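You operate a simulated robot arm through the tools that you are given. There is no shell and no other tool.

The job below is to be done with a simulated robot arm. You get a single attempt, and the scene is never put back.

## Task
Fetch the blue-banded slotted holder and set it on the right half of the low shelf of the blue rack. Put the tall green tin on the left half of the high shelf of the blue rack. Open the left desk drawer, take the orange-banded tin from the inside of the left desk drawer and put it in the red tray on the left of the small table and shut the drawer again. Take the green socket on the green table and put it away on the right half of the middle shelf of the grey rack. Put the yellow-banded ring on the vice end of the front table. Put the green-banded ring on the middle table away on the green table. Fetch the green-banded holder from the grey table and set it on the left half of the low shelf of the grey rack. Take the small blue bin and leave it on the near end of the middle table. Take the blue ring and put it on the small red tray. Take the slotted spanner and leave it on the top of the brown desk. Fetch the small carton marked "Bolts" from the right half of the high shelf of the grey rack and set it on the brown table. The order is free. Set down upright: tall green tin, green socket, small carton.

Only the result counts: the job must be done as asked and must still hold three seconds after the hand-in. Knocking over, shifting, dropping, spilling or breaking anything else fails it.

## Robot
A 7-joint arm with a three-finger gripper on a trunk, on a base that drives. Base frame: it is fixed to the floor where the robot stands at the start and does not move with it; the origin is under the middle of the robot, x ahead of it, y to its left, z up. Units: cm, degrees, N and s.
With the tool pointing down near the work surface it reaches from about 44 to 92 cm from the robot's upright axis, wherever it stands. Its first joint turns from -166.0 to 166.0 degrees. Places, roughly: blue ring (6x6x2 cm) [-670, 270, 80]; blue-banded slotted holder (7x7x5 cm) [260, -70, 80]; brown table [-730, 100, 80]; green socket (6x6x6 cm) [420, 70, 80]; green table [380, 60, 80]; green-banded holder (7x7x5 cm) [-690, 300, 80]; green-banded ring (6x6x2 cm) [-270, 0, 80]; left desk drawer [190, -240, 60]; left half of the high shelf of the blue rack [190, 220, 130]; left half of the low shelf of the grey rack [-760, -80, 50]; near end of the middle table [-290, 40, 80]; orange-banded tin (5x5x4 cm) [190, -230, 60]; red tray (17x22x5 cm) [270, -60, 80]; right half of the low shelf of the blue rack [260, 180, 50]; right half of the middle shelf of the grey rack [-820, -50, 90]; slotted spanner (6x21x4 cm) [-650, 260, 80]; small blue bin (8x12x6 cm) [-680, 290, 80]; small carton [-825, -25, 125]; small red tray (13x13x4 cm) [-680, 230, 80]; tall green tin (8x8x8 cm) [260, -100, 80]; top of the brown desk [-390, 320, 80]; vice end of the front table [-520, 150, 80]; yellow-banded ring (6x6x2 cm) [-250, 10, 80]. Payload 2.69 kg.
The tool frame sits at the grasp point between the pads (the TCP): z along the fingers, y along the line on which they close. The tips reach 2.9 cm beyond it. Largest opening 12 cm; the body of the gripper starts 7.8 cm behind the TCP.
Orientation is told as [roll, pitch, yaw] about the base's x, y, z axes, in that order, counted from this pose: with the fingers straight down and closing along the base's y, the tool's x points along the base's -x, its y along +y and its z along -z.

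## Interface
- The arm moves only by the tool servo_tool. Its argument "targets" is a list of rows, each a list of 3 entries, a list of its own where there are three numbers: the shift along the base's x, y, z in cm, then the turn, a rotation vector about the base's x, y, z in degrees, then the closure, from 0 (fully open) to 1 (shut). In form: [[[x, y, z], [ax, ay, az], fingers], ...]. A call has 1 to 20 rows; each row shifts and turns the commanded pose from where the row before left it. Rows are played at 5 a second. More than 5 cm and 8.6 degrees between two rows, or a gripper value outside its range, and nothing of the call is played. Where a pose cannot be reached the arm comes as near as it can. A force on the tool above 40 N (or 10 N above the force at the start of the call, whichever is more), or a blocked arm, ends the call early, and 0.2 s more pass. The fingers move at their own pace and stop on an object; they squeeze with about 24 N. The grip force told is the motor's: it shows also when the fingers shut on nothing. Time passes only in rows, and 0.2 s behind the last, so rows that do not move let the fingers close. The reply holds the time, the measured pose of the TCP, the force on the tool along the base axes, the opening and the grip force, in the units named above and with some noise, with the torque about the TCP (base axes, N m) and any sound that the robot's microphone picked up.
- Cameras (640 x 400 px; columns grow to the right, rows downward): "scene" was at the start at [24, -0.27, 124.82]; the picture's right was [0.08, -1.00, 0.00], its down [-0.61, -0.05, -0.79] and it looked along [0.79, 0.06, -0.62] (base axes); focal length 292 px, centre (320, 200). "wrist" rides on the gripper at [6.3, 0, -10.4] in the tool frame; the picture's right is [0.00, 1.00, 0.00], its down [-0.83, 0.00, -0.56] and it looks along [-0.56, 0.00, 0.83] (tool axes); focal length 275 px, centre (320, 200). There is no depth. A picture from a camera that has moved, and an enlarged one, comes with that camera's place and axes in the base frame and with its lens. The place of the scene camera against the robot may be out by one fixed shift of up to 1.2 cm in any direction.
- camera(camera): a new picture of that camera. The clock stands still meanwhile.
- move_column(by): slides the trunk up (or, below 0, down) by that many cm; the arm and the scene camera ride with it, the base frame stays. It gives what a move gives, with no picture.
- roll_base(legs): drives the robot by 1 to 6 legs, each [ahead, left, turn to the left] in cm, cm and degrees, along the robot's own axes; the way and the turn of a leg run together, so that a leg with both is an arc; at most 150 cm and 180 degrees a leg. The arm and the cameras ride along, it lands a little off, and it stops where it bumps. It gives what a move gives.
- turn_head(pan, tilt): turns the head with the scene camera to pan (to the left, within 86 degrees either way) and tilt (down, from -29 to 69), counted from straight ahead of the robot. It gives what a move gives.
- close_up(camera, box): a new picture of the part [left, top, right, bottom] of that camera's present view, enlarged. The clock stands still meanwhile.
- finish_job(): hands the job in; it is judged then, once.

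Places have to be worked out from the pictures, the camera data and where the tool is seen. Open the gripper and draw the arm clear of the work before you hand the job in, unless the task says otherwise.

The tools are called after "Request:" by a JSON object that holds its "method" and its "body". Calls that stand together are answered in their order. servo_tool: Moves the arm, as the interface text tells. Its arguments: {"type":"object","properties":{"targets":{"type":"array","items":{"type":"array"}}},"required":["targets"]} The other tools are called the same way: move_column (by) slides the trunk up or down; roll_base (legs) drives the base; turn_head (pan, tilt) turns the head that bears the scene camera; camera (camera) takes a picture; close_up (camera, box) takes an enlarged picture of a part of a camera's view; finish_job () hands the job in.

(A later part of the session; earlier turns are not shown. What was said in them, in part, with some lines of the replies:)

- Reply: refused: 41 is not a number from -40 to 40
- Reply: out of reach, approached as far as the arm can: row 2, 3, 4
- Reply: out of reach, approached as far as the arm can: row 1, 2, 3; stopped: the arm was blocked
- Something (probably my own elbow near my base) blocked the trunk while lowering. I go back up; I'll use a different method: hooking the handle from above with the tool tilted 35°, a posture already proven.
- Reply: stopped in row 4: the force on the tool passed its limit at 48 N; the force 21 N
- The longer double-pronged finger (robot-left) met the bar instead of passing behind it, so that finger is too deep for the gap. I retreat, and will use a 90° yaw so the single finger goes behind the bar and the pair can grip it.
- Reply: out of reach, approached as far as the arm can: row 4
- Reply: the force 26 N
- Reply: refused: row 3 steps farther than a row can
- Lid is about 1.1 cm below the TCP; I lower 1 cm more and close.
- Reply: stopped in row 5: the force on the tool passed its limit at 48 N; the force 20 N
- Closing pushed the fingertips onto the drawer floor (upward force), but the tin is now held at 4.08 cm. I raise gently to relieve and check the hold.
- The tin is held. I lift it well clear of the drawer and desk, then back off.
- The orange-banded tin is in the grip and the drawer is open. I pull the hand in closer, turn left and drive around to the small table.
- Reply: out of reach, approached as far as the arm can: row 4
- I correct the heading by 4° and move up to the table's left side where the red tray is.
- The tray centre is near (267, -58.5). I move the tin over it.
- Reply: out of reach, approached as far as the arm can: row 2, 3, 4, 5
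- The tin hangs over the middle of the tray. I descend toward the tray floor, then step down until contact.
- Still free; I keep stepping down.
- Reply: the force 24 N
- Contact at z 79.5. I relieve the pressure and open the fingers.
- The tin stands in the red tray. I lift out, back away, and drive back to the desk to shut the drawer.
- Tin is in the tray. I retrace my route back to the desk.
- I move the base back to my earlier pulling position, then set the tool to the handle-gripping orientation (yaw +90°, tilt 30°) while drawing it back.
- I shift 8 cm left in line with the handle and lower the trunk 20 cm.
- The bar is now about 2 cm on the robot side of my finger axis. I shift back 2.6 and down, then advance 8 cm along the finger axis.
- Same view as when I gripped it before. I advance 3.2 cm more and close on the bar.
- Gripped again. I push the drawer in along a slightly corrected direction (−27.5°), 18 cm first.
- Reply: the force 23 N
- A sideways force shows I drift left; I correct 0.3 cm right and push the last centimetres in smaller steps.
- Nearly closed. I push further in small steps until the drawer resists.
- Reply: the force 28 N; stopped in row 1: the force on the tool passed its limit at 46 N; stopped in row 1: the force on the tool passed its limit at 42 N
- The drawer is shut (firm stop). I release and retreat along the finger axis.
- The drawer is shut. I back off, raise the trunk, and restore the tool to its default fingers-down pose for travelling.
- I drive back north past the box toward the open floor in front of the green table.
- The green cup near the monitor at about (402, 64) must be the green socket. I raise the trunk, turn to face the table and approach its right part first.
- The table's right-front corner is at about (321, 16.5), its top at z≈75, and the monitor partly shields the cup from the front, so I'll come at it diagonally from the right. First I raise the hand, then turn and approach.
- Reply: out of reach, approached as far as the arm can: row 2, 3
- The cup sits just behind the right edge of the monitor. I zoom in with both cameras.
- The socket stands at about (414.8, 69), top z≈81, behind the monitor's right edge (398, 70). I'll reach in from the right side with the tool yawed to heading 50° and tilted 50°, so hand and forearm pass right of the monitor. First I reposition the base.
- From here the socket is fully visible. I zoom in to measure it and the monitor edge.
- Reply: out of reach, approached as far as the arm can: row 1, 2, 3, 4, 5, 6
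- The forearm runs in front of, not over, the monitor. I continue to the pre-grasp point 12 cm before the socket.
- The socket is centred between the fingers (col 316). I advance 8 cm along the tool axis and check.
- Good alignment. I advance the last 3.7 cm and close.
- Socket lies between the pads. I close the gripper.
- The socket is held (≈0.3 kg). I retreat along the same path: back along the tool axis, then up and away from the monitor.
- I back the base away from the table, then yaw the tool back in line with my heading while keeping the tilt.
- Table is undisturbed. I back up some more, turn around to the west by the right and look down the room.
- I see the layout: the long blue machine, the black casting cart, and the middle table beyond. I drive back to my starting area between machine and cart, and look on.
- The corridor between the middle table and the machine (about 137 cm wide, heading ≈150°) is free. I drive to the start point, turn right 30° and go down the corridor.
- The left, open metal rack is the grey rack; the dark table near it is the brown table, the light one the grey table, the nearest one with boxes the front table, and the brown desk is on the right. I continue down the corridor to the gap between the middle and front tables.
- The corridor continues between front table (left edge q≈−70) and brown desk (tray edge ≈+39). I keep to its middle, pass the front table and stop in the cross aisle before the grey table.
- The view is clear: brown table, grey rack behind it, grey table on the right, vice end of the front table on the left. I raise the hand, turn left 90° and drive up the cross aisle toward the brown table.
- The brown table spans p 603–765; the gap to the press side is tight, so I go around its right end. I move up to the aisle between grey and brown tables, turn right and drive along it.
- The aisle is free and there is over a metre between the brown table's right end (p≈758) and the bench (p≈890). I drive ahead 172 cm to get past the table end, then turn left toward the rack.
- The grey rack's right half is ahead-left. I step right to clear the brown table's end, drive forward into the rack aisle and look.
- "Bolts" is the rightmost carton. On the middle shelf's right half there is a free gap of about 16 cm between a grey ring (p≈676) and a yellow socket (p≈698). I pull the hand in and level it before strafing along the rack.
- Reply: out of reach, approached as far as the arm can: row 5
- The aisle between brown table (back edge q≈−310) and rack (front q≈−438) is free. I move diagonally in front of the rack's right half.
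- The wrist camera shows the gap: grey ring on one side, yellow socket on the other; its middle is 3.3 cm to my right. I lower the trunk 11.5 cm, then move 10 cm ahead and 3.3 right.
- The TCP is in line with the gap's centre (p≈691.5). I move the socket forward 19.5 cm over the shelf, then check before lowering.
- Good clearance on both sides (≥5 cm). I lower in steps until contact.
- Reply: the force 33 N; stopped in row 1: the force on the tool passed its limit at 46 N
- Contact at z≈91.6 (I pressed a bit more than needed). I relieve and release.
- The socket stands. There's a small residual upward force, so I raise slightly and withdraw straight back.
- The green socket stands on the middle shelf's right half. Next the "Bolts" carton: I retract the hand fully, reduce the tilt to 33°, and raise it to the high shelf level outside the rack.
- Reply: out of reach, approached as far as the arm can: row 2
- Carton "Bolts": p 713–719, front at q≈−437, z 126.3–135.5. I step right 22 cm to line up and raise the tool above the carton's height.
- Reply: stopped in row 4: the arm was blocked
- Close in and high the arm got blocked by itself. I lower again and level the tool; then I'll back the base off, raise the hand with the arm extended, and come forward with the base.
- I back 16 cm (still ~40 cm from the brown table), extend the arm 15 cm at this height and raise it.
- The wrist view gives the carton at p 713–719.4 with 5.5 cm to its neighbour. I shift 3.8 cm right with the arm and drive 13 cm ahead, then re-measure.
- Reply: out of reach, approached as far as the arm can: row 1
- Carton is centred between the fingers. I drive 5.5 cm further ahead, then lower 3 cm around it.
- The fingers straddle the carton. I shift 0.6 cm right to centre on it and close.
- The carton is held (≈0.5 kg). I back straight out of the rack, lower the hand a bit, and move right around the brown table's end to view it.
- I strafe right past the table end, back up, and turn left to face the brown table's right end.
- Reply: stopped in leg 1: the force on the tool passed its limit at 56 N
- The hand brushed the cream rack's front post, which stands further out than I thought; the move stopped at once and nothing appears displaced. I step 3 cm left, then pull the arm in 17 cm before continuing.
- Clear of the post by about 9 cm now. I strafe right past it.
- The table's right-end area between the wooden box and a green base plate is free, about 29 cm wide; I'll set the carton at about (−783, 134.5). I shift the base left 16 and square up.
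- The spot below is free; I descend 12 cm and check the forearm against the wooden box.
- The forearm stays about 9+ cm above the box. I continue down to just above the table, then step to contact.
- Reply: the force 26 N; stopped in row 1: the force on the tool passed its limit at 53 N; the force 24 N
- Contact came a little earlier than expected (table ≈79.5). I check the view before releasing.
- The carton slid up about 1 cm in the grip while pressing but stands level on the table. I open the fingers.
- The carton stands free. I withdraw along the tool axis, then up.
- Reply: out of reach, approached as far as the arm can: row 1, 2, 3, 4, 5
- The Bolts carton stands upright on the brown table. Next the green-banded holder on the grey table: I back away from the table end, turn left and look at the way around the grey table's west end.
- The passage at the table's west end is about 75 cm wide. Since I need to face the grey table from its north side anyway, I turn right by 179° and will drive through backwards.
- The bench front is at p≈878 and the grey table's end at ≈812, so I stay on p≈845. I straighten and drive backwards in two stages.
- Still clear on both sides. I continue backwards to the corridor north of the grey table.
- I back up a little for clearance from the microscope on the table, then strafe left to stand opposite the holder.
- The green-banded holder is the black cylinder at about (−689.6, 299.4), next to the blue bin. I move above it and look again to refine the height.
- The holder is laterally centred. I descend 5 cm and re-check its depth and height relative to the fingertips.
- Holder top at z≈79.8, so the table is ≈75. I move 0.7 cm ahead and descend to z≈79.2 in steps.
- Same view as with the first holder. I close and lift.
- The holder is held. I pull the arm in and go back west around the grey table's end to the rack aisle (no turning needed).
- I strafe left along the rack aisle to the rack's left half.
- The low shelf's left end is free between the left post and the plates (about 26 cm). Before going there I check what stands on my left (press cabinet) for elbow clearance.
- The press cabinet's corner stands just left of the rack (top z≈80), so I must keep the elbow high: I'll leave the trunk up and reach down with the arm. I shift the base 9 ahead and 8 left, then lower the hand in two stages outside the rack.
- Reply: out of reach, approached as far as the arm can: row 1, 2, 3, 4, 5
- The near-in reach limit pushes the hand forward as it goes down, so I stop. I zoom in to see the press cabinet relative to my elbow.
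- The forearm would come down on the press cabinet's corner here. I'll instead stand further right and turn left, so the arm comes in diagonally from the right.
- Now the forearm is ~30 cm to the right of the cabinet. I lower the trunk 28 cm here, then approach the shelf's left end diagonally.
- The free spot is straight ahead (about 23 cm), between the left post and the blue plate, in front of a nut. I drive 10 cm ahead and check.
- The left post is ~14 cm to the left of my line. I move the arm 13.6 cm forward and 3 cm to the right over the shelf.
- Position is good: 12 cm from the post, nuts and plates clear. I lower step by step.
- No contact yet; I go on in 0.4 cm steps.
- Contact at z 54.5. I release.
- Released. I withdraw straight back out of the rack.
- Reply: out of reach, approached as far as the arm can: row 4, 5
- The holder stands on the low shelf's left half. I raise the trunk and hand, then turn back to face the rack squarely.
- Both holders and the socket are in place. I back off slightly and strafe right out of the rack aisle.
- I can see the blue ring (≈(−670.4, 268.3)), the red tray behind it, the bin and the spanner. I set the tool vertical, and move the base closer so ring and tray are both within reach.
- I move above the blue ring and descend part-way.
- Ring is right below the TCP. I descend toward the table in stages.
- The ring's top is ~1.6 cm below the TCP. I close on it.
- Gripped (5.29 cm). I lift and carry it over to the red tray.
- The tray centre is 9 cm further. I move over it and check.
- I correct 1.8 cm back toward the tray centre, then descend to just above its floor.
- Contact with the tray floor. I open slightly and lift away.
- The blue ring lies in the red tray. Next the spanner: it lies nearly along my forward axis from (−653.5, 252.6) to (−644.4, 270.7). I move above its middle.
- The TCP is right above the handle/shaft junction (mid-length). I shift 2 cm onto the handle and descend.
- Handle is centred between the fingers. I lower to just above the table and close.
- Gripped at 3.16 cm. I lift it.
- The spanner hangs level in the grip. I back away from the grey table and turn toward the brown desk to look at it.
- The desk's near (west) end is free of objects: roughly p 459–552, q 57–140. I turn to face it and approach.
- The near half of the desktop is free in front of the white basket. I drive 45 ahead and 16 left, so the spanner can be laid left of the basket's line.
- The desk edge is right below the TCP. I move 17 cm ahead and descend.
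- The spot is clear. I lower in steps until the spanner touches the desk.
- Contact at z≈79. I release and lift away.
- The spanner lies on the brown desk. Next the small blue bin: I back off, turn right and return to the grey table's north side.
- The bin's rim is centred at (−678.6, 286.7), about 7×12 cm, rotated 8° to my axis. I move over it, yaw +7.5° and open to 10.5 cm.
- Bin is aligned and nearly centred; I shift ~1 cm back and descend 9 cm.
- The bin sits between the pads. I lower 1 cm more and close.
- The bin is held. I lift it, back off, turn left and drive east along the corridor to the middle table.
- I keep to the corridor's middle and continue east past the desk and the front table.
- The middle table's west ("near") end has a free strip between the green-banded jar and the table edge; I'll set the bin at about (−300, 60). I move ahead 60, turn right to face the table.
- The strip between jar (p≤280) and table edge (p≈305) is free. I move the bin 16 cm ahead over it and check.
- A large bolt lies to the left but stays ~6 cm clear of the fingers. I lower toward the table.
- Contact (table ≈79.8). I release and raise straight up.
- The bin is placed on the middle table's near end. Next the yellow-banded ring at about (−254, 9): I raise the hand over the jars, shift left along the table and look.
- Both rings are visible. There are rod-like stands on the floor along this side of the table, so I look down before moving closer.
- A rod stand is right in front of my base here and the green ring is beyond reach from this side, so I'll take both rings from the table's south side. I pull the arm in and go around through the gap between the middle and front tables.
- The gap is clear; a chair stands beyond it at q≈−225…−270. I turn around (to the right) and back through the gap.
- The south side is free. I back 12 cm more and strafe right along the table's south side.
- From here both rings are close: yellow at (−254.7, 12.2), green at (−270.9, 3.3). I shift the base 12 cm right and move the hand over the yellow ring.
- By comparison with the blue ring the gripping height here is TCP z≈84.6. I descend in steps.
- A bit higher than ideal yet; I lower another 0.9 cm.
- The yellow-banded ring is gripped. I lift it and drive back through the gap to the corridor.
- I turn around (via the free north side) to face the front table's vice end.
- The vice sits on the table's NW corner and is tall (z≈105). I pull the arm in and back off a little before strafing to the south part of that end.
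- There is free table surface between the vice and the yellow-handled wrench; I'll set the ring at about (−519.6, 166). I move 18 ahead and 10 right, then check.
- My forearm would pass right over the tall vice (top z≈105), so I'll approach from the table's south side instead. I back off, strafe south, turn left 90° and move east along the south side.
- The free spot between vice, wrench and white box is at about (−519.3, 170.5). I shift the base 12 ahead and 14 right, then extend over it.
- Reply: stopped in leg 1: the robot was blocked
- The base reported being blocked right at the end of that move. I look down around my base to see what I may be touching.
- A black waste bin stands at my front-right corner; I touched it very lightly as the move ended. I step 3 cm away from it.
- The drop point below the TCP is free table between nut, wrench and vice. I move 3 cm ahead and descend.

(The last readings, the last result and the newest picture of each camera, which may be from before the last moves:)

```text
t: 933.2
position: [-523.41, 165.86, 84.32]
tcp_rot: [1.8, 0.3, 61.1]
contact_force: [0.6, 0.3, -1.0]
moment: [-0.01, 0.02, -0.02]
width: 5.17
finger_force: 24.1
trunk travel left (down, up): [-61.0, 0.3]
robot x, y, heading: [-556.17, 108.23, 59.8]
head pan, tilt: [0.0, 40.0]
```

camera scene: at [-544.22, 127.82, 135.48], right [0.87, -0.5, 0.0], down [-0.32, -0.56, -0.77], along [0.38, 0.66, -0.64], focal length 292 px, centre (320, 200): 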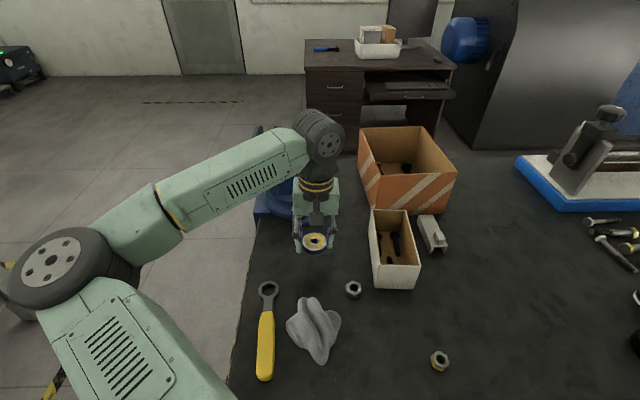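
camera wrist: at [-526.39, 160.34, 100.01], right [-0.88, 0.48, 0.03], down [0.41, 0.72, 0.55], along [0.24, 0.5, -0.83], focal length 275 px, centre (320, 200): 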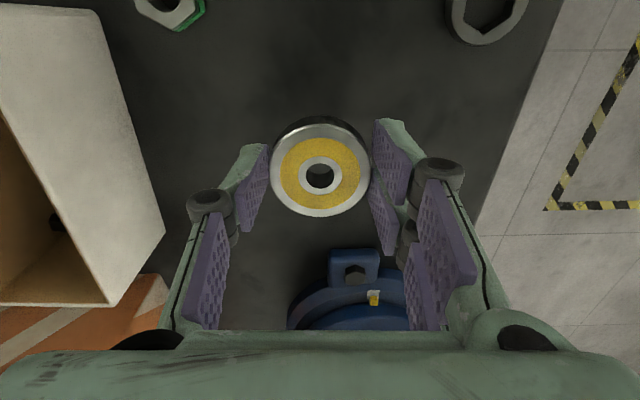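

Request:
{"method": "servo_tool", "body": {"targets": [[[0, 0, -0.4], [0, 0, 0], 1]]}}

Request:
{"method": "servo_tool", "body": {"targets": [[[0, 0, -0.4], [0, 0, 0], 1]]}}

Request:
{"method": "servo_tool", "body": {"targets": [[[0, 0, -0.35], [0, 0, 0], 1]]}}

```text
t: 933.6
position: [-523.27, 165.98, 83.87]
tcp_rot: [1.6, 0.2, 61.1]
contact_force: [-0.9, 0.0, -2.1]
moment: [-0.02, 0.0, 0.01]
width: 5.16
finger_force: 23.9
trunk travel left (down, up): [-61.0, 0.3]
robot x, y, heading: [-556.07, 107.74, 59.9]
head pan, tilt: [0.0, 40.0]
```

```text
t: 934.0
position: [-523.3, 165.94, 83.59]
tcp_rot: [1.8, 0.1, 61.1]
contact_force: [-0.5, 0.6, 7.7]
moment: [-0.11, -0.19, 0.05]
width: 5.19
finger_force: 24.0
trunk travel left (down, up): [-61.0, 0.3]
robot x, y, heading: [-556.02, 108.27, 59.9]
head pan, tilt: [0.0, 40.0]
```

```text
t: 934.4
position: [-523.35, 165.97, 83.33]
tcp_rot: [1.8, 0.0, 61.0]
contact_force: [-0.2, 2.0, 15.3]
moment: [0.1, -0.14, 0.04]
width: 5.2
finger_force: 24.0
trunk travel left (down, up): [-61.0, 0.3]
robot x, y, heading: [-555.89, 107.99, 59.9]
head pan, tilt: [0.0, 40.0]
```

Contact at z≈83.6. I release and lift straight up.

Request:
{"method": "servo_tool", "body": {"targets": [[[0, 0, 0.2], [0, 0, 0], 0.5], [[0, 0, 0], [0, 0, 0], 0.42], [[0, 0, 0], [0, 0, 0], 0.4], [[0, 0, 1], [0, 0, 0], 0.4], [[0, 0, 3], [0, 0, 0], 0.4], [[0, 0, 4], [0, 0, 0], 0.4], [[0, 0, 4], [0, 0, 0], 0.4], [[0, 0, 4], [0, 0, 0], 0.4], [[0, 0, 4], [0, 0, 0], 0.4], [[0, 0, 4], [0, 0, 0], 0.3]]}}

Request:
{"method": "camera", "body": {"camera": "scene"}}

Request:
{"method": "camera", "body": {"camera": "wrist"}}

```text
t: 936.6
position: [-523.08, 165.98, 107.46]
tcp_rot: [1.7, 0.4, 61.0]
contact_force: [0.0, -0.6, -0.2]
moment: [-0.01, 0.03, -0.02]
width: 8.42
finger_force: 0.1
trunk travel left (down, up): [-61.0, 0.3]
robot x, y, heading: [-556.0, 108.05, 59.9]
head pan, tilt: [0.0, 40.0]
```

```text
taken
camera scene: at [-544.23, 127.79, 135.5], right [0.87, -0.5, 0.0], down [-0.32, -0.56, -0.77], along [0.38, 0.66, -0.64], focal length 292 px, centre (320, 200)
```

scene: 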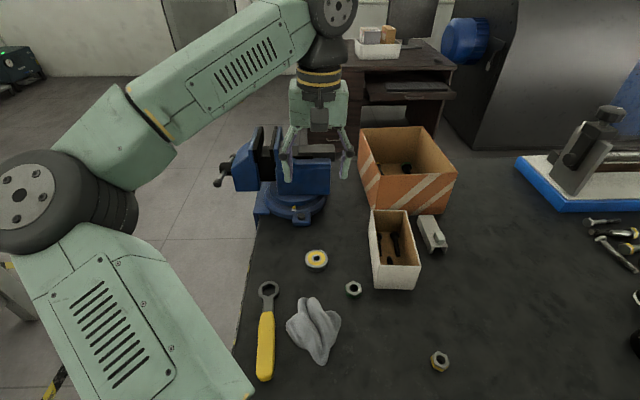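

```text
taken
camera wrist: at [-525.78, 160.39, 117.91], right [-0.88, 0.48, 0.03], down [0.42, 0.72, 0.55], along [0.24, 0.5, -0.83], focal length 275 px, centre (320, 200)
```

wrist: 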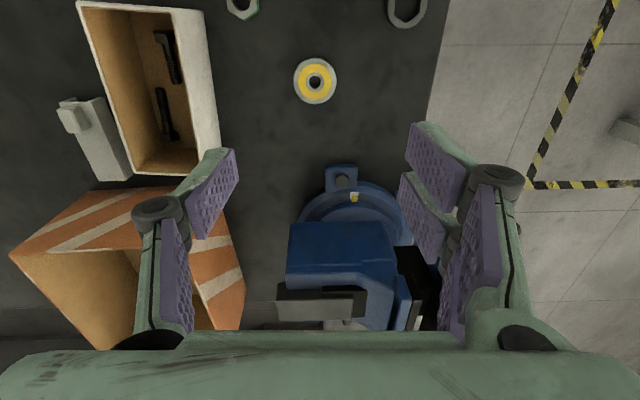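

The yellow-banded ring lies next to the vice. Last object: the green-banded ring. I pull the arm in, back off and drive east along the south side again.

Request:
{"method": "servo_tool", "body": {"targets": [[[-1.9, -3.3, 0], [0, 0, 0], 0.25], [[-1.9, -3.3, 0], [0, 0, 0], 0.25], [[-1.9, -3.3, 0], [0, 0, 0], 0.25]]}}

Request:
{"method": "roll_base", "body": {"legs": [[-13, 0, 0], [0, -110, 0]]}}

Request:
{"method": "turn_head", "body": {"pan": -60, "tilt": 30}}

Request:
{"method": "camera", "body": {"camera": "scene"}}

```text
t: 937.4
position: [-529.11, 156.12, 107.15]
tcp_rot: [1.9, 0.3, 61.0]
contact_force: [0.2, 0.1, -0.5]
moment: [-0.01, -0.01, -0.04]
width: 9.02
finger_force: 0.0
trunk travel left (down, up): [-61.0, 0.3]
robot x, y, heading: [-556.21, 108.1, 59.8]
head pan, tilt: [0.0, 40.0]
```

```text
t: 946.9
position: [-442.92, 93.3, 107.36]
tcp_rot: [1.7, 0.2, 62.7]
contact_force: [0.2, 0.1, 0.0]
moment: [0.01, 0.02, -0.05]
width: 9.01
finger_force: 0.1
trunk travel left (down, up): [-61.0, 0.3]
robot x, y, heading: [-468.86, 44.52, 61.4]
head pan, tilt: [0.0, 40.0]
```

```text
t: 948.2
position: [-442.96, 93.39, 107.17]
tcp_rot: [1.7, 0.3, 62.7]
contact_force: [0.4, 0.0, 0.1]
moment: [0.01, 0.02, 0.01]
width: 8.99
finger_force: 0.1
trunk travel left (down, up): [-61.0, 0.3]
robot x, y, heading: [-468.71, 44.25, 61.5]
head pan, tilt: [-60.0, 30.0]
```

```text
taken
camera scene: at [-452.53, 57.47, 137.03], right [0.03, -1.0, 0.0], down [-0.5, -0.01, -0.87], along [0.87, 0.02, -0.5], focal length 292 px, centre (320, 200)
```

scene: 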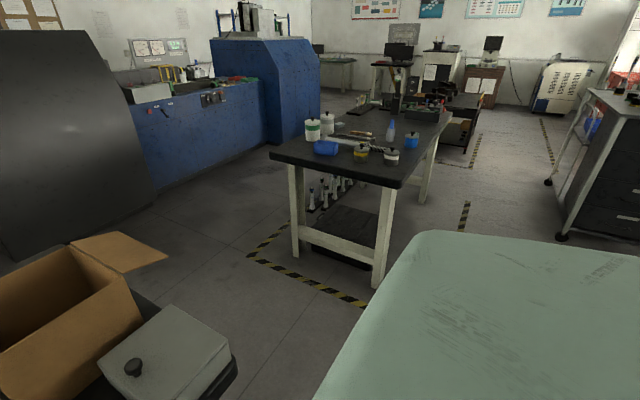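

Request:
{"method": "roll_base", "body": {"legs": [[9, -83, -1.3]]}}

Request:
{"method": "roll_base", "body": {"legs": [[0, -60, 0], [0, -52, 0]]}}

Request:
{"method": "turn_head", "body": {"pan": 0, "tilt": 35}}

Request:
{"method": "camera", "body": {"camera": "wrist"}}

Request:
{"method": "camera", "body": {"camera": "scene"}}

```text
t: 954.9
position: [-366.07, 60.91, 107.27]
tcp_rot: [1.8, 0.1, 61.6]
contact_force: [0.4, -0.1, 0.3]
moment: [0.03, 0.02, 0.0]
width: 9.02
finger_force: 0.0
trunk travel left (down, up): [-61.0, 0.3]
robot x, y, heading: [-392.92, 12.47, 60.6]
head pan, tilt: [-60.0, 30.0]
```

```text
t: 964.3
position: [-267.98, 4.95, 107.24]
tcp_rot: [1.7, 0.2, 61.7]
contact_force: [0.8, 0.2, -0.2]
moment: [0.01, 0.0, -0.02]
width: 8.97
finger_force: 0.1
trunk travel left (down, up): [-61.0, 0.3]
robot x, y, heading: [-294.71, -43.3, 60.2]
head pan, tilt: [-60.0, 30.0]
```

```text
t: 965.6
position: [-268.04, 4.98, 107.27]
tcp_rot: [1.8, 0.3, 61.7]
contact_force: [0.8, -0.2, -1.0]
moment: [0.03, 0.03, 0.01]
width: 9.02
finger_force: 0.1
trunk travel left (down, up): [-61.0, 0.3]
robot x, y, heading: [-294.53, -44.03, 60.2]
head pan, tilt: [0.0, 35.0]
```

```text
taken
camera wrist: at [-270.61, -0.7, 117.66], right [-0.88, 0.47, 0.03], down [0.41, 0.73, 0.55], along [0.24, 0.5, -0.83], focal length 275 px, centre (320, 200)
```

wrist: 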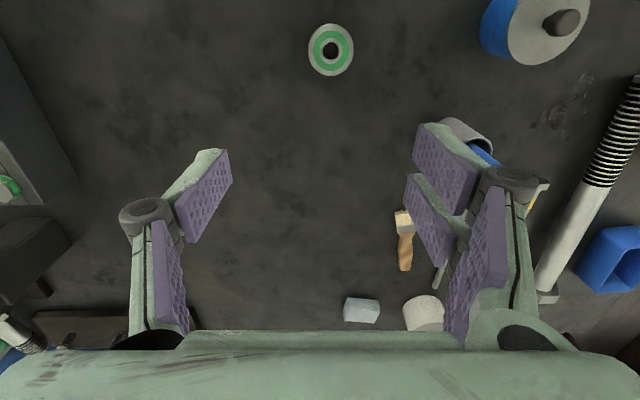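

```text
taken
camera scene: at [-282.82, -23.18, 136.25], right [0.87, -0.49, 0.0], down [-0.28, -0.5, -0.82], along [0.4, 0.71, -0.57], focal length 292 px, centre (320, 200)
```

scene: 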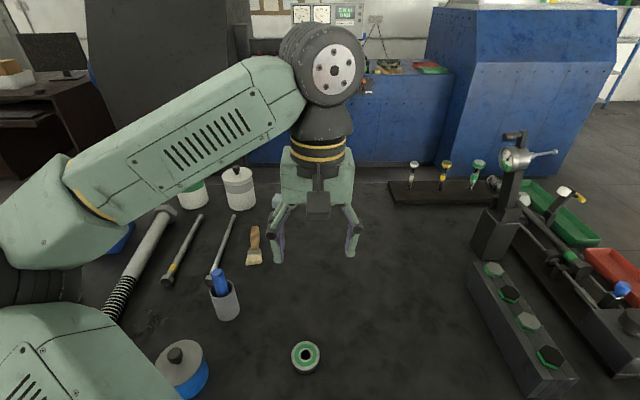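

The green ring is at (−271.2, 3.1), nearly under the hand. I move above it and descend as before.

Request:
{"method": "servo_tool", "body": {"targets": [[[-1.6, -1.0, -3], [0, 0, 0], 0.25], [[-1.6, -0.9, -3], [0, 0, 0], 0.25], [[0, 0, -4], [0, 0, 0], 0.25], [[0, 0, -3.5], [0, 0, 0], 0.25]]}}

Request:
{"method": "camera", "body": {"camera": "wrist"}}

```text
t: 966.6
position: [-271.32, 3.27, 93.68]
tcp_rot: [1.7, 0.2, 61.7]
contact_force: [0.6, 1.1, -0.8]
moment: [-0.01, 0.02, 0.01]
width: 8.98
finger_force: 0.0
trunk travel left (down, up): [-61.0, 0.3]
robot x, y, heading: [-294.83, -43.25, 60.3]
head pan, tilt: [0.0, 35.0]
```

```text
taken
camera wrist: at [-273.9, -2.4, 104.2], right [-0.88, 0.47, 0.03], down [0.41, 0.73, 0.55], along [0.24, 0.5, -0.83], focal length 275 px, centre (320, 200)
```

wrist: 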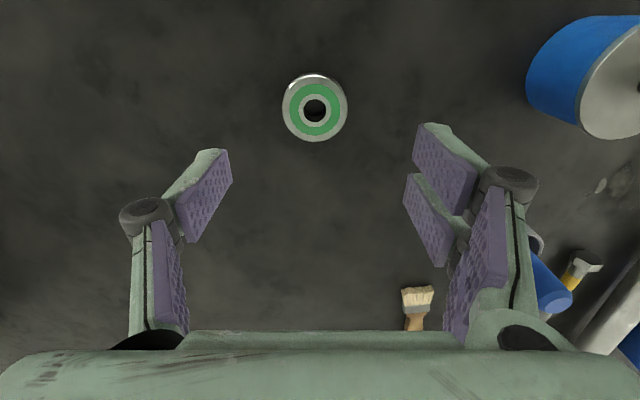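

Request:
{"method": "servo_tool", "body": {"targets": [[[0, 0, -3], [0, 0, 0], 0.25], [[0, 0, -3], [0, 0, 0], 0.25], [[0, 0, -2], [0, 0, 0], 0.25]]}}

Request:
{"method": "servo_tool", "body": {"targets": [[[0, 0, -1], [0, 0, 0], 0.25]]}}

Request:
{"method": "servo_tool", "body": {"targets": [[[0, 0, -0.9], [0, 0, 0], 0.25]]}}

Request:
{"method": "camera", "body": {"camera": "wrist"}}

```text
t: 967.4
position: [-271.1, 3.05, 85.5]
tcp_rot: [1.7, 0.2, 61.6]
contact_force: [-0.3, -0.1, 0.3]
moment: [-0.01, 0.01, 0.02]
width: 8.99
finger_force: 0.0
trunk travel left (down, up): [-61.0, 0.3]
robot x, y, heading: [-294.53, -43.54, 60.6]
head pan, tilt: [0.0, 35.0]
```

```text
t: 967.8
position: [-271.14, 3.14, 84.46]
tcp_rot: [1.7, 0.2, 61.7]
contact_force: [0.1, 0.1, -0.6]
moment: [-0.05, -0.03, 0.0]
width: 9.04
finger_force: 0.2
trunk travel left (down, up): [-61.0, 0.3]
robot x, y, heading: [-294.55, -43.3, 60.5]
head pan, tilt: [0.0, 35.0]
```

```text
t: 968.2
position: [-271.23, 3.22, 83.58]
tcp_rot: [1.7, 0.3, 61.7]
contact_force: [0.3, 0.3, 1.0]
moment: [0.01, 0.02, -0.02]
width: 9.0
finger_force: 0.0
trunk travel left (down, up): [-61.0, 0.3]
robot x, y, heading: [-294.91, -43.19, 60.2]
head pan, tilt: [0.0, 35.0]
```

```text
taken
camera wrist: at [-273.86, -2.45, 94.1], right [-0.88, 0.47, 0.03], down [0.41, 0.73, 0.55], along [0.24, 0.5, -0.83], focal length 275 px, centre (320, 200)
```

wrist: 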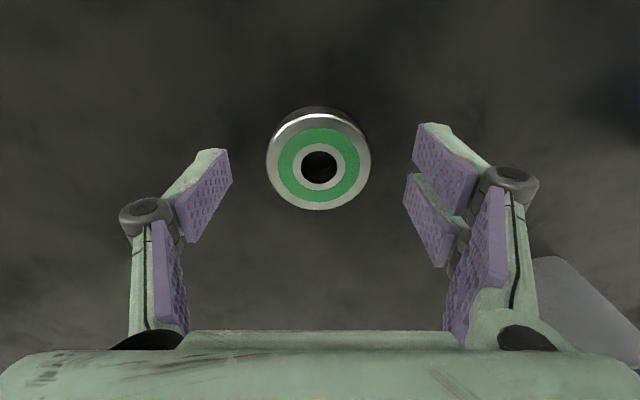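

Same picture as with the other rings. I close and lift.

Request:
{"method": "servo_tool", "body": {"targets": [[[0, 0, 0], [0, 0, 0], 0.5], [[0, 0, 0], [0, 0, 0], 1], [[0, 0, 0], [0, 0, 0], 1], [[0, 0, 0], [0, 0, 0], 1], [[0, 0, 0], [0, 0, 0], 1]]}}

Request:
{"method": "servo_tool", "body": {"targets": [[[0, 0, 1], [0, 0, 0], 1], [[0, 0, 3], [0, 0, 0], 1], [[0, 0, 4], [0, 0, 0], 1], [[0, 0, 4], [0, 0, 0], 1], [[0, 0, 4], [0, 0, 0], 1], [[0, 0, 4], [0, 0, 0], 1], [[0, 0, 4], [0, 0, 0], 1]]}}

Request:
{"method": "camera", "body": {"camera": "wrist"}}

```text
t: 969.4
position: [-271.27, 3.32, 83.71]
tcp_rot: [1.8, 0.2, 61.6]
contact_force: [-0.8, 0.8, -0.4]
moment: [0.03, -0.05, -0.01]
width: 5.16
finger_force: 24.2
trunk travel left (down, up): [-61.0, 0.3]
robot x, y, heading: [-294.61, -43.71, 60.5]
head pan, tilt: [0.0, 35.0]
```

```text
t: 971.0
position: [-271.12, 3.32, 107.66]
tcp_rot: [1.8, 0.3, 61.7]
contact_force: [0.0, -0.3, -1.1]
moment: [0.01, 0.02, -0.05]
width: 5.2
finger_force: 24.0
trunk travel left (down, up): [-61.0, 0.3]
robot x, y, heading: [-294.76, -43.26, 60.5]
head pan, tilt: [0.0, 35.0]
```

```text
taken
camera wrist: at [-273.81, -2.36, 118.0], right [-0.88, 0.47, 0.03], down [0.41, 0.73, 0.55], along [0.24, 0.5, -0.83], focal length 275 px, centre (320, 200)
```

wrist: 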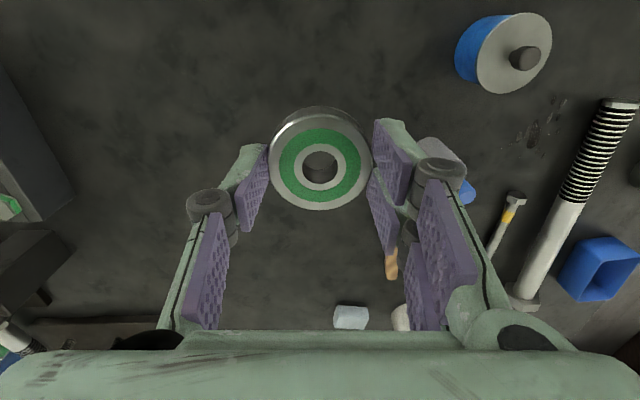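

The green-banded ring is in the grip. I take the known way back: through the gap to the corridor, then east.

Request:
{"method": "roll_base", "body": {"legs": [[-2, 60, 0], [0, 58, 0]]}}

Request:
{"method": "camera", "body": {"camera": "scene"}}

```text
t: 980.8
position: [-375.61, 60.34, 107.45]
tcp_rot: [1.7, 0.1, 61.3]
contact_force: [0.3, -0.1, -1.7]
moment: [0.04, -0.01, 0.03]
width: 5.23
finger_force: 24.7
trunk travel left (down, up): [-61.0, 0.3]
robot x, y, heading: [-399.51, 13.56, 60.2]
head pan, tilt: [0.0, 35.0]
```

```text
taken
camera scene: at [-387.47, 33.97, 136.25], right [0.87, -0.5, 0.0], down [-0.29, -0.5, -0.82], along [0.41, 0.71, -0.57], focal length 292 px, centre (320, 200)
```

scene: 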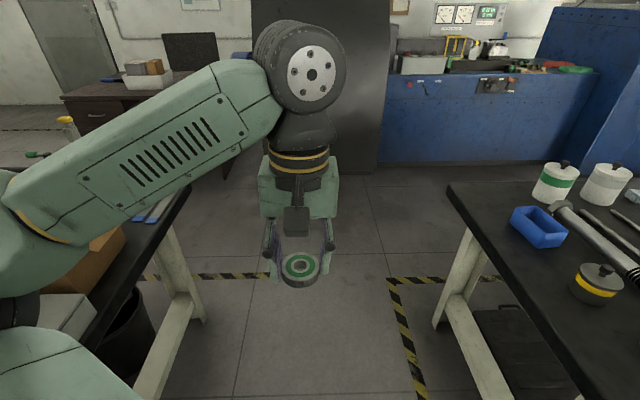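

Request:
{"method": "roll_base", "body": {"legs": [[100, -4, 0], [75, 0, 0], [0, 0, -90]]}}

Request:
{"method": "camera", "body": {"camera": "scene"}}

```text
t: 993.5
position: [-262.49, 136.72, 107.48]
tcp_rot: [1.7, 0.2, -29.6]
contact_force: [0.6, -0.9, -2.0]
moment: [0.0, -0.02, -0.02]
width: 5.22
finger_force: 24.3
trunk travel left (down, up): [-61.0, 0.3]
robot x, y, heading: [-308.98, 161.4, -30.8]
head pan, tilt: [0.0, 35.0]
```

```text
taken
camera scene: at [-288.11, 147.83, 136.25], right [-0.51, -0.86, 0.0], down [-0.49, 0.29, -0.82], along [0.7, -0.42, -0.57], focal length 292 px, centre (320, 200)
```

scene: 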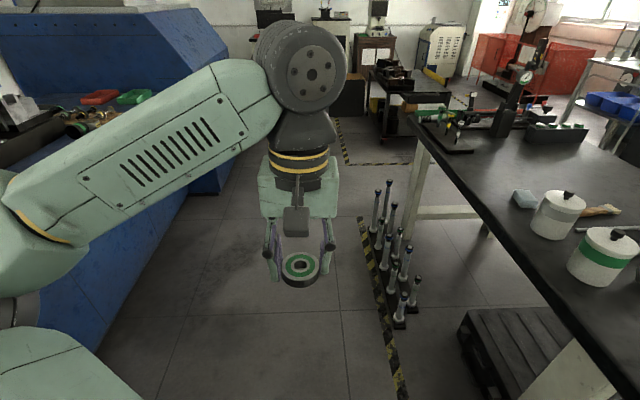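

The rod stands are within the taped zone, well right of my path. I drive east along the corridor to the start area.

Request:
{"method": "roll_base", "body": {"legs": [[110, 7, 0.8], [110, 5, 0]]}}

Request:
{"method": "camera", "body": {"camera": "scene"}}

```text
t: 1004.4
position: [-69.99, 29.33, 107.45]
tcp_rot: [1.8, 0.3, -31.3]
contact_force: [0.7, -0.2, -1.6]
moment: [-0.01, -0.01, -0.01]
width: 5.2
finger_force: 23.5
trunk travel left (down, up): [-61.0, 0.3]
robot x, y, heading: [-115.52, 55.14, -32.0]
head pan, tilt: [0.0, 35.0]
```

```text
taken
camera scene: at [-95.19, 41.05, 136.24], right [-0.54, -0.84, 0.0], down [-0.48, 0.31, -0.82], along [0.69, -0.44, -0.57], focal length 292 px, centre (320, 200)
```

scene: 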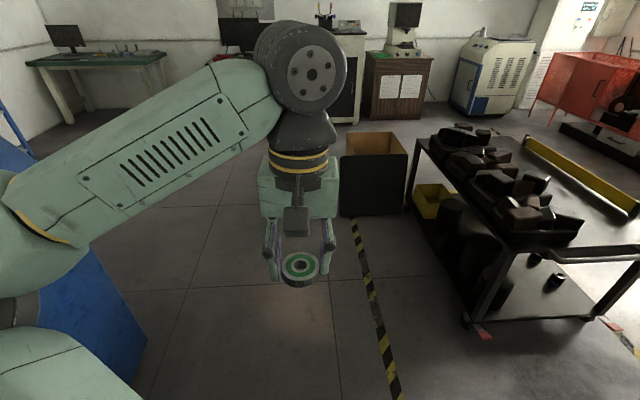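

Request:
{"method": "roll_base", "body": {"legs": [[116, 16, 0], [0, 0, 32], [100, 0, 0]]}}

Request:
{"method": "camera", "body": {"camera": "scene"}}

```text
t: 1016.6
position: [139.07, 12.02, 107.5]
tcp_rot: [1.9, 0.2, 1.5]
contact_force: [0.7, 0.3, -1.9]
moment: [-0.01, 0.01, -0.01]
width: 5.19
finger_force: 24.3
trunk travel left (down, up): [-61.0, 0.3]
robot x, y, heading: [86.98, 8.94, 0.3]
head pan, tilt: [0.0, 35.0]
```

```text
taken
camera scene: at [111.06, 8.27, 136.24], right [0.0, -1.0, 0.0], down [-0.57, 0.0, -0.82], along [0.82, 0.0, -0.57], focal length 292 px, centre (320, 200)
```

scene: 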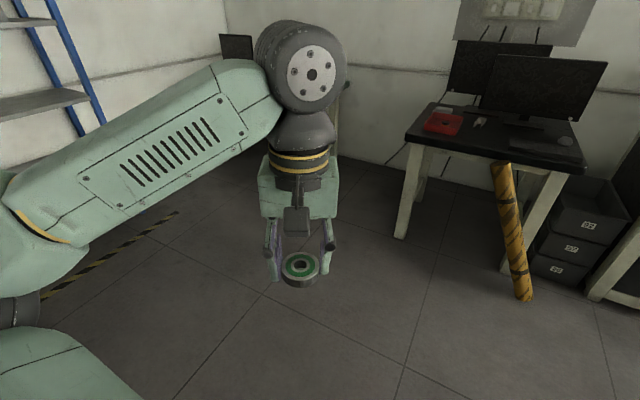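

I drive on toward the green table, turn to face it and look for the free front-right corner.

Request:
{"method": "roll_base", "body": {"legs": [[95, 28, 0], [65, 18, 0], [0, 0, -31.3]]}}

Request:
{"method": "camera", "body": {"camera": "scene"}}

Request:
{"method": "camera", "body": {"camera": "wrist"}}

```text
t: 1026.6
position: [294.25, 31.71, 107.38]
tcp_rot: [1.8, 0.2, -29.0]
contact_force: [0.0, 0.5, -2.4]
moment: [0.03, -0.01, 0.04]
width: 5.18
finger_force: 23.9
trunk travel left (down, up): [-61.0, 0.3]
robot x, y, heading: [247.93, 55.55, -30.0]
head pan, tilt: [0.0, 35.0]
```

```text
taken
camera scene: at [268.61, 42.42, 136.25], right [-0.5, -0.86, 0.0], down [-0.5, 0.29, -0.82], along [0.71, -0.41, -0.57], focal length 292 px, centre (320, 200)
```

scene: 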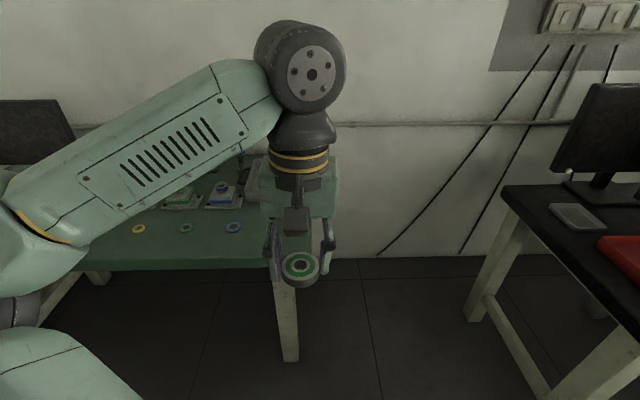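

```text
taken
camera wrist: at [288.68, 34.38, 117.94], right [0.48, 0.88, 0.03], down [0.72, -0.42, 0.55], along [0.5, -0.24, -0.83], focal length 275 px, centre (320, 200)
```

wrist: 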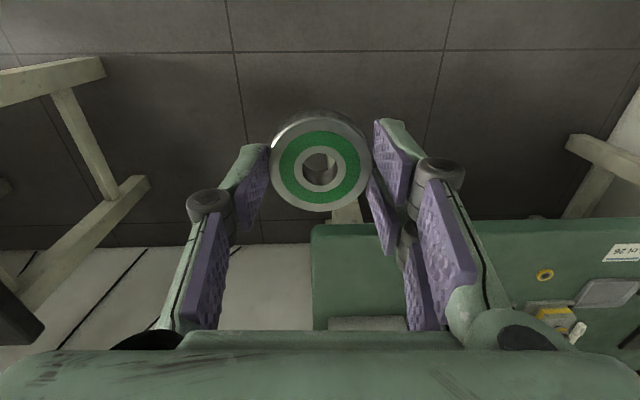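

Request:
{"method": "roll_base", "body": {"legs": [[25, 11, -1]]}}

Request:
{"method": "camera", "body": {"camera": "wrist"}}

Request:
{"method": "camera", "body": {"camera": "scene"}}

```text
t: 1028.6
position: [321.5, 26.88, 107.39]
tcp_rot: [1.8, 0.4, -30.4]
contact_force: [0.1, 0.6, -1.9]
moment: [0.03, 0.06, -0.04]
width: 5.18
finger_force: 24.0
trunk travel left (down, up): [-61.0, 0.3]
robot x, y, heading: [275.36, 52.26, -31.8]
head pan, tilt: [0.0, 35.0]
```

```text
taken
camera wrist: at [315.95, 29.71, 117.92], right [0.5, 0.86, 0.03], down [0.71, -0.43, 0.55], along [0.49, -0.26, -0.83], focal length 275 px, centre (320, 200)
```

wrist: 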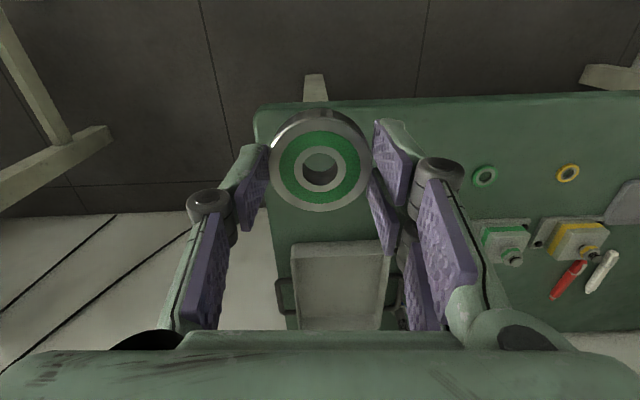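

```text
taken
camera scene: at [296.12, 38.22, 136.23], right [-0.52, -0.85, 0.0], down [-0.49, 0.3, -0.82], along [0.7, -0.43, -0.57], focal length 292 px, centre (320, 200)
```

scene: 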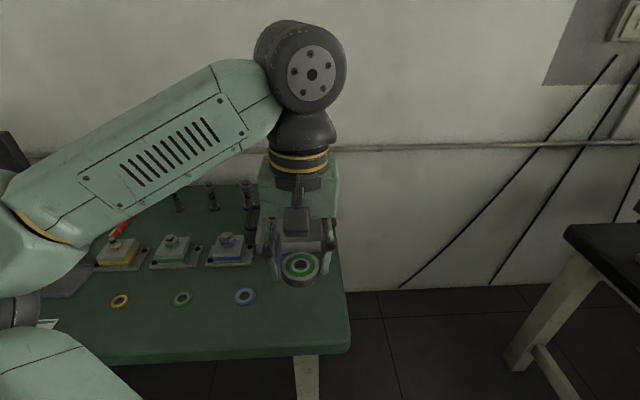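

The front-right corner area is free (blue ring 13 cm to the left, tray 13 cm behind). I extend 17 cm over it and descend.

Request:
{"method": "servo_tool", "body": {"targets": [[[3.9, -1.85, 0], [0, 0, 0], 1], [[3.9, -1.85, 0], [0, 0, 0], 1], [[3.9, -1.85, 0], [0, 0, 0], 1], [[4.0, -1.85, -1], [0, 0, 0], 1], [[0, 0, -4], [0, 0, 0], 1], [[0, 0, -4], [0, 0, 0], 1], [[0, 0, -4], [0, 0, 0], 1]]}}

Request:
{"method": "camera", "body": {"camera": "wrist"}}

Request:
{"method": "camera", "body": {"camera": "scene"}}

```text
t: 1030.2
position: [337.19, 19.6, 94.3]
tcp_rot: [1.8, 0.2, -30.5]
contact_force: [0.0, -0.8, -2.7]
moment: [0.01, 0.0, -0.03]
width: 5.17
finger_force: 23.6
trunk travel left (down, up): [-61.0, 0.3]
robot x, y, heading: [275.57, 51.83, -31.5]
head pan, tilt: [0.0, 35.0]
```

```text
taken
camera wrist: at [331.74, 22.36, 104.75], right [0.5, 0.86, 0.03], down [0.71, -0.43, 0.55], along [0.49, -0.26, -0.83], focal length 275 px, centre (320, 200)
```

wrist: 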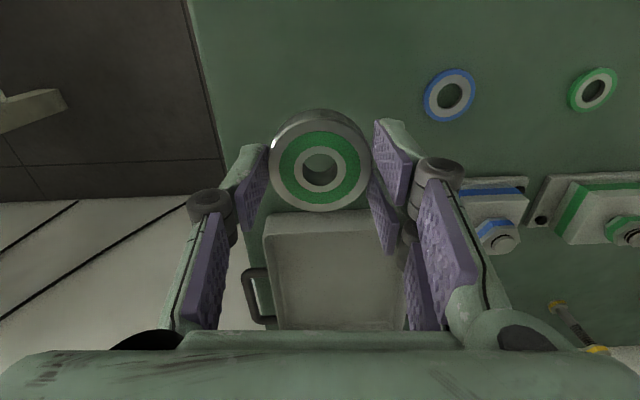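

```text
taken
camera scene: at [296.09, 38.22, 136.25], right [-0.52, -0.85, 0.0], down [-0.49, 0.3, -0.82], along [0.7, -0.43, -0.57], focal length 292 px, centre (320, 200)
```

scene: 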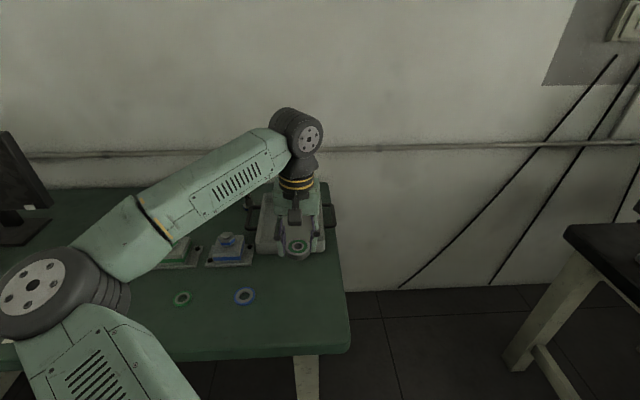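

The landing point is clear. I descend and step to contact.

Request:
{"method": "servo_tool", "body": {"targets": [[[0, 0, -4], [0, 0, 0], 1], [[0, 0, -4], [0, 0, 0], 1], [[0, 0, -3], [0, 0, 0], 1]]}}

Request:
{"method": "servo_tool", "body": {"targets": [[[0, 0, -1], [0, 0, 0], 1]]}}

Request:
{"method": "servo_tool", "body": {"targets": [[[0, 0, -0.8], [0, 0, 0], 1]]}}

Request:
{"method": "servo_tool", "body": {"targets": [[[0, 0, -0.6], [0, 0, 0], 1]]}}

```text
t: 1031.0
position: [337.18, 19.59, 83.48]
tcp_rot: [1.9, 0.1, -30.4]
contact_force: [0.0, 0.4, -1.4]
moment: [0.0, 0.04, -0.02]
width: 5.18
finger_force: 23.7
trunk travel left (down, up): [-61.0, 0.3]
robot x, y, heading: [275.38, 51.68, -31.6]
head pan, tilt: [0.0, 35.0]
```

```text
t: 1031.4
position: [337.17, 19.64, 82.4]
tcp_rot: [1.8, 0.2, -30.4]
contact_force: [0.0, 0.1, -1.6]
moment: [0.02, 0.04, 0.0]
width: 5.17
finger_force: 23.8
trunk travel left (down, up): [-61.0, 0.3]
robot x, y, heading: [275.74, 52.14, -31.7]
head pan, tilt: [0.0, 35.0]
```

```text
t: 1031.8
position: [337.12, 19.54, 81.74]
tcp_rot: [1.7, 0.2, -30.3]
contact_force: [-0.3, -0.1, -1.4]
moment: [0.02, 0.02, -0.03]
width: 5.17
finger_force: 23.3
trunk travel left (down, up): [-61.0, 0.3]
robot x, y, heading: [275.6, 51.83, -31.7]
head pan, tilt: [0.0, 35.0]
```

```text
t: 1032.2
position: [337.05, 19.5, 81.01]
tcp_rot: [1.8, 0.3, -30.5]
contact_force: [0.3, 0.7, -1.6]
moment: [0.01, -0.03, 0.02]
width: 5.16
finger_force: 23.4
trunk travel left (down, up): [-61.0, 0.3]
robot x, y, heading: [275.43, 51.84, -31.7]
head pan, tilt: [0.0, 35.0]
```

Request:
{"method": "servo_tool", "body": {"targets": [[[0, 0, -0.6], [0, 0, 0], 1]]}}

Request:
{"method": "servo_tool", "body": {"targets": [[[0, 0, -0.5], [0, 0, 0], 1]]}}

Request:
{"method": "servo_tool", "body": {"targets": [[[0, 0, -0.4], [0, 0, 0], 1]]}}

Request:
{"method": "servo_tool", "body": {"targets": [[[0, 0, -0.4], [0, 0, 0], 1]]}}

```text
t: 1032.6
position: [337.16, 19.54, 80.33]
tcp_rot: [1.8, 0.2, -30.4]
contact_force: [0.6, 0.5, -0.9]
moment: [0.03, 0.01, 0.0]
width: 5.19
finger_force: 23.7
trunk travel left (down, up): [-61.0, 0.3]
robot x, y, heading: [275.27, 51.98, -31.7]
head pan, tilt: [0.0, 35.0]
```

```text
t: 1033.0
position: [337.08, 19.5, 79.91]
tcp_rot: [1.7, 0.2, -30.4]
contact_force: [-0.2, -0.7, -2.0]
moment: [0.0, 0.02, -0.02]
width: 5.19
finger_force: 23.4
trunk travel left (down, up): [-61.0, 0.3]
robot x, y, heading: [275.22, 52.16, -31.8]
head pan, tilt: [0.0, 35.0]
```

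```text
t: 1033.4
position: [336.98, 19.39, 79.45]
tcp_rot: [1.7, 0.2, -30.4]
contact_force: [1.0, -0.1, -1.4]
moment: [0.02, -0.01, 0.01]
width: 5.19
finger_force: 24.4
trunk travel left (down, up): [-61.0, 0.3]
robot x, y, heading: [275.33, 52.24, -31.7]
head pan, tilt: [0.0, 35.0]
```

```text
t: 1033.8
position: [337.02, 19.37, 79.07]
tcp_rot: [1.8, 0.2, -30.3]
contact_force: [-0.9, -0.1, -1.5]
moment: [0.03, -0.02, 0.0]
width: 5.21
finger_force: 23.7
trunk travel left (down, up): [-61.0, 0.3]
robot x, y, heading: [275.51, 51.73, -31.6]
head pan, tilt: [0.0, 35.0]
```

Request:
{"method": "servo_tool", "body": {"targets": [[[0, 0, -0.4], [0, 0, 0], 1]]}}

Request:
{"method": "servo_tool", "body": {"targets": [[[0, 0, -0.35], [0, 0, 0], 1]]}}

Request:
{"method": "servo_tool", "body": {"targets": [[[0, 0, -0.35], [0, 0, 0], 1]]}}

```text
t: 1034.2
position: [336.96, 19.31, 78.86]
tcp_rot: [1.8, 0.3, -30.5]
contact_force: [0.4, -0.2, -1.6]
moment: [0.02, -0.01, -0.02]
width: 5.21
finger_force: 24.2
trunk travel left (down, up): [-61.0, 0.3]
robot x, y, heading: [275.26, 52.2, -31.4]
head pan, tilt: [0.0, 35.0]
```

```text
t: 1034.6
position: [337.0, 19.31, 78.59]
tcp_rot: [1.7, -0.1, -30.4]
contact_force: [1.1, 1.3, 12.7]
moment: [0.04, 0.28, -0.01]
width: 5.18
finger_force: 24.2
trunk travel left (down, up): [-61.0, 0.3]
robot x, y, heading: [275.85, 51.85, -31.6]
head pan, tilt: [0.0, 35.0]
```

```text
t: 1035.0
position: [336.91, 19.41, 78.25]
tcp_rot: [1.8, 0.1, -30.4]
contact_force: [2.9, -1.6, 14.3]
moment: [-0.12, -0.08, 0.09]
width: 5.2
finger_force: 24.3
trunk travel left (down, up): [-61.0, 0.3]
robot x, y, heading: [275.57, 52.23, -31.7]
head pan, tilt: [0.0, 35.0]
```

Contact at z≈78.6. I release and lift away.

Request:
{"method": "servo_tool", "body": {"targets": [[[0, 0, 0.2], [0, 0, 0], 0.5], [[0, 0, 0], [0, 0, 0], 0.42], [[0, 0, 0], [0, 0, 0], 0.4], [[0, 0, 1], [0, 0, 0], 0.4], [[0, 0, 3], [0, 0, 0], 0.4], [[0, 0, 4], [0, 0, 0], 0.4], [[0, 0, 4], [0, 0, 0], 0.4], [[0, 0, 4], [0, 0, 0], 0.4], [[0, 0, 4], [0, 0, 0], 0.3]]}}

Request:
{"method": "camera", "body": {"camera": "wrist"}}

Request:
{"method": "camera", "body": {"camera": "scene"}}

```text
t: 1037.0
position: [336.96, 19.5, 98.16]
tcp_rot: [1.8, 0.2, -30.4]
contact_force: [0.3, 0.3, 0.6]
moment: [-0.03, 0.0, -0.02]
width: 8.41
finger_force: 0.1
trunk travel left (down, up): [-61.0, 0.3]
robot x, y, heading: [275.28, 51.84, -31.6]
head pan, tilt: [0.0, 35.0]
```

```text
taken
camera wrist: at [331.48, 22.27, 108.69], right [0.5, 0.86, 0.03], down [0.71, -0.43, 0.55], along [0.49, -0.26, -0.83], focal length 275 px, centre (320, 200)
```

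wrist: 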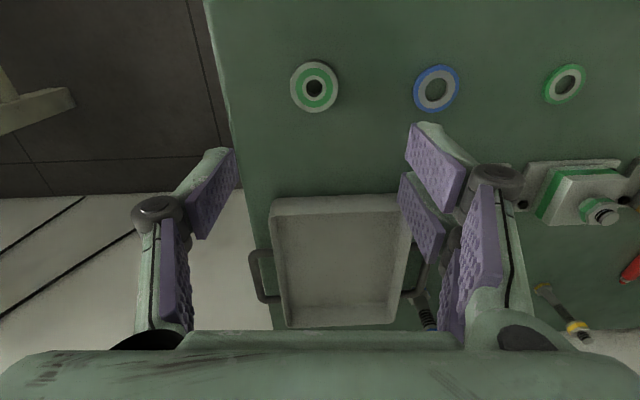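

```text
taken
camera scene: at [296.03, 38.24, 136.25], right [-0.52, -0.85, 0.0], down [-0.49, 0.3, -0.82], along [0.7, -0.43, -0.57], focal length 292 px, centre (320, 200)
```

scene: 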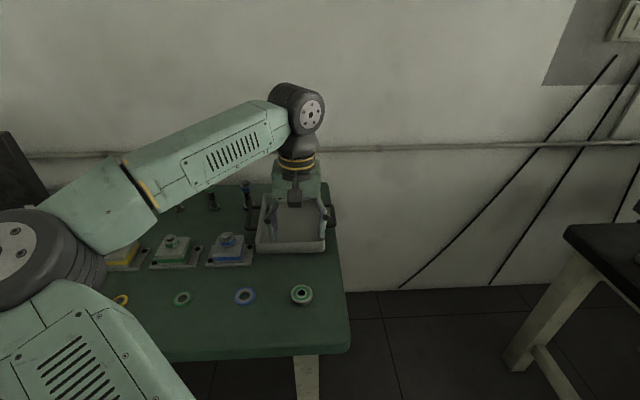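

All items are placed. I draw the arm clear and back away, then take a last look at the blue rack, small table and desk drawer.

Request:
{"method": "roll_base", "body": {"legs": [[-45, 0, 0]]}}

Request:
{"method": "turn_head", "body": {"pan": 80, "tilt": 15}}

Request:
{"method": "camera", "body": {"camera": "scene"}}

Request:
{"method": "turn_head", "body": {"pan": -30, "tilt": 20}}

Request:
{"method": "camera", "body": {"camera": "scene"}}

```text
t: 1039.8
position: [297.48, 43.63, 98.27]
tcp_rot: [1.8, 0.3, -30.7]
contact_force: [0.0, 0.1, -0.1]
moment: [-0.01, -0.04, 0.0]
width: 8.38
finger_force: 0.1
trunk travel left (down, up): [-61.0, 0.3]
robot x, y, heading: [236.32, 76.04, -31.6]
head pan, tilt: [0.0, 35.0]
```

```text
t: 1041.3
position: [297.66, 43.25, 98.23]
tcp_rot: [1.8, 0.2, -30.7]
contact_force: [-0.1, -0.4, 0.6]
moment: [-0.03, 0.0, 0.01]
width: 8.42
finger_force: 0.1
trunk travel left (down, up): [-61.0, 0.3]
robot x, y, heading: [236.18, 76.54, -31.6]
head pan, tilt: [80.0, 15.0]
```

```text
taken
camera scene: at [255.42, 74.02, 139.45], right [0.74, -0.67, 0.0], down [-0.17, -0.19, -0.97], along [0.64, 0.72, -0.26], focal length 292 px, centre (320, 200)
```

scene: 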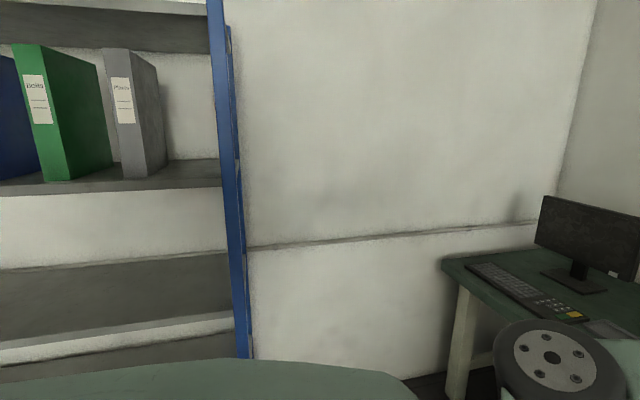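

```text
t: 1043.2
position: [297.57, 43.39, 98.28]
tcp_rot: [1.7, 0.2, -30.8]
contact_force: [0.6, 0.3, -1.0]
moment: [0.02, 0.0, -0.01]
width: 8.42
finger_force: 0.1
trunk travel left (down, up): [-61.0, 0.3]
robot x, y, heading: [235.82, 76.01, -32.0]
head pan, tilt: [-30.0, 20.0]
```

```text
taken
camera scene: at [253.58, 58.86, 138.64], right [-0.88, -0.47, 0.0], down [-0.16, 0.3, -0.94], along [0.44, -0.83, -0.34], focal length 292 px, centre (320, 200)
```

scene: 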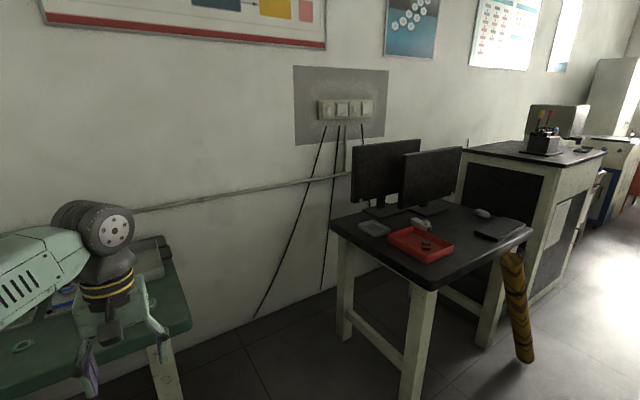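

Everything is in place; the orange tin stands in the red tray. I open the gripper fully, move a bit further back so the arm is clear, and hand in.

Request:
{"method": "roll_base", "body": {"legs": [[-25, 0, 0]]}}

Request:
{"method": "servo_tool", "body": {"targets": [[[0, 0, 0], [0, 0, 0], 0], [[0, 0, 0], [0, 0, 0], 0], [[0, 0, 0], [0, 0, 0], 0]]}}

Request:
{"method": "finish_job", "body": {}}

```text
t: 1045.0
position: [276.27, 56.86, 98.28]
tcp_rot: [1.8, 0.2, -30.6]
contact_force: [-0.4, -0.4, -0.1]
moment: [0.0, 0.01, 0.0]
width: 8.4
finger_force: 0.2
trunk travel left (down, up): [-61.0, 0.3]
robot x, y, heading: [214.72, 89.34, -31.6]
head pan, tilt: [-30.0, 20.0]
```

```text
t: 1045.8
position: [276.23, 56.76, 98.21]
tcp_rot: [1.8, 0.2, -30.5]
contact_force: [0.2, 0.5, 1.1]
moment: [-0.02, -0.03, -0.03]
width: 11.98
finger_force: 0.1
trunk travel left (down, up): [-61.0, 0.3]
robot x, y, heading: [214.99, 89.7, -31.7]
head pan, tilt: [-30.0, 20.0]
```

```text
The job is handed in.
```

The job is handed in. All eleven moves were carried out, and the camera checks showed each item where you asked. The judged result did not come back to me.

| Item | Where it is now |
|---|---|
| Blue-banded slotted holder | Right half of the blue rack's low shelf |
| Tall green tin | Left half of the blue rack's high shelf, upright, between two pots |
| Orange-banded tin | In the red tray on the small table; the left desk drawer is shut again |
| Green socket | Right half of the grey rack's middle shelf, upright |
| Yellow-banded ring | Vice end of the front table, beside the vice |
| Green-banded ring | Front right corner of the green table |
| Green-banded holder | Left half of the grey rack's low shelf |
| Small blue bin | West end of the middle table, about 20 cm from the listed spot because tools and jars were in the way |
| Blue ring | In the small red tray |
| Slotted spanner | Top of the brown desk |
| "Bolts" carton | Brown table, upright, at its right end |

Four contacts could matter if anything counts as shifted:
- **Cream rack:** while carrying the carton, the hand bumped a front post of the rack next to the grey rack (about 56 N) and the move stopped. The rack and its contents looked unmoved.
- **Black waste bin:** the base was blocked at the end of a move south of the front table, most likely against this bin. It was upright when I checked, but I could not tell whether it had shifted slightly.
- **Drawer handle:** the fingertips hit the bar on the first attempt (about 48 N) while the drawer was shut. I then gripped it a different way.
- **Arm stops:** the arm was blocked twice while I lowered the trunk and raised the hand, most likely against my own body. Nothing in the scene had moved.

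After the last ring I looked again at the green table, the small table and part of the blue rack; the other places I checked only when I set each item down.
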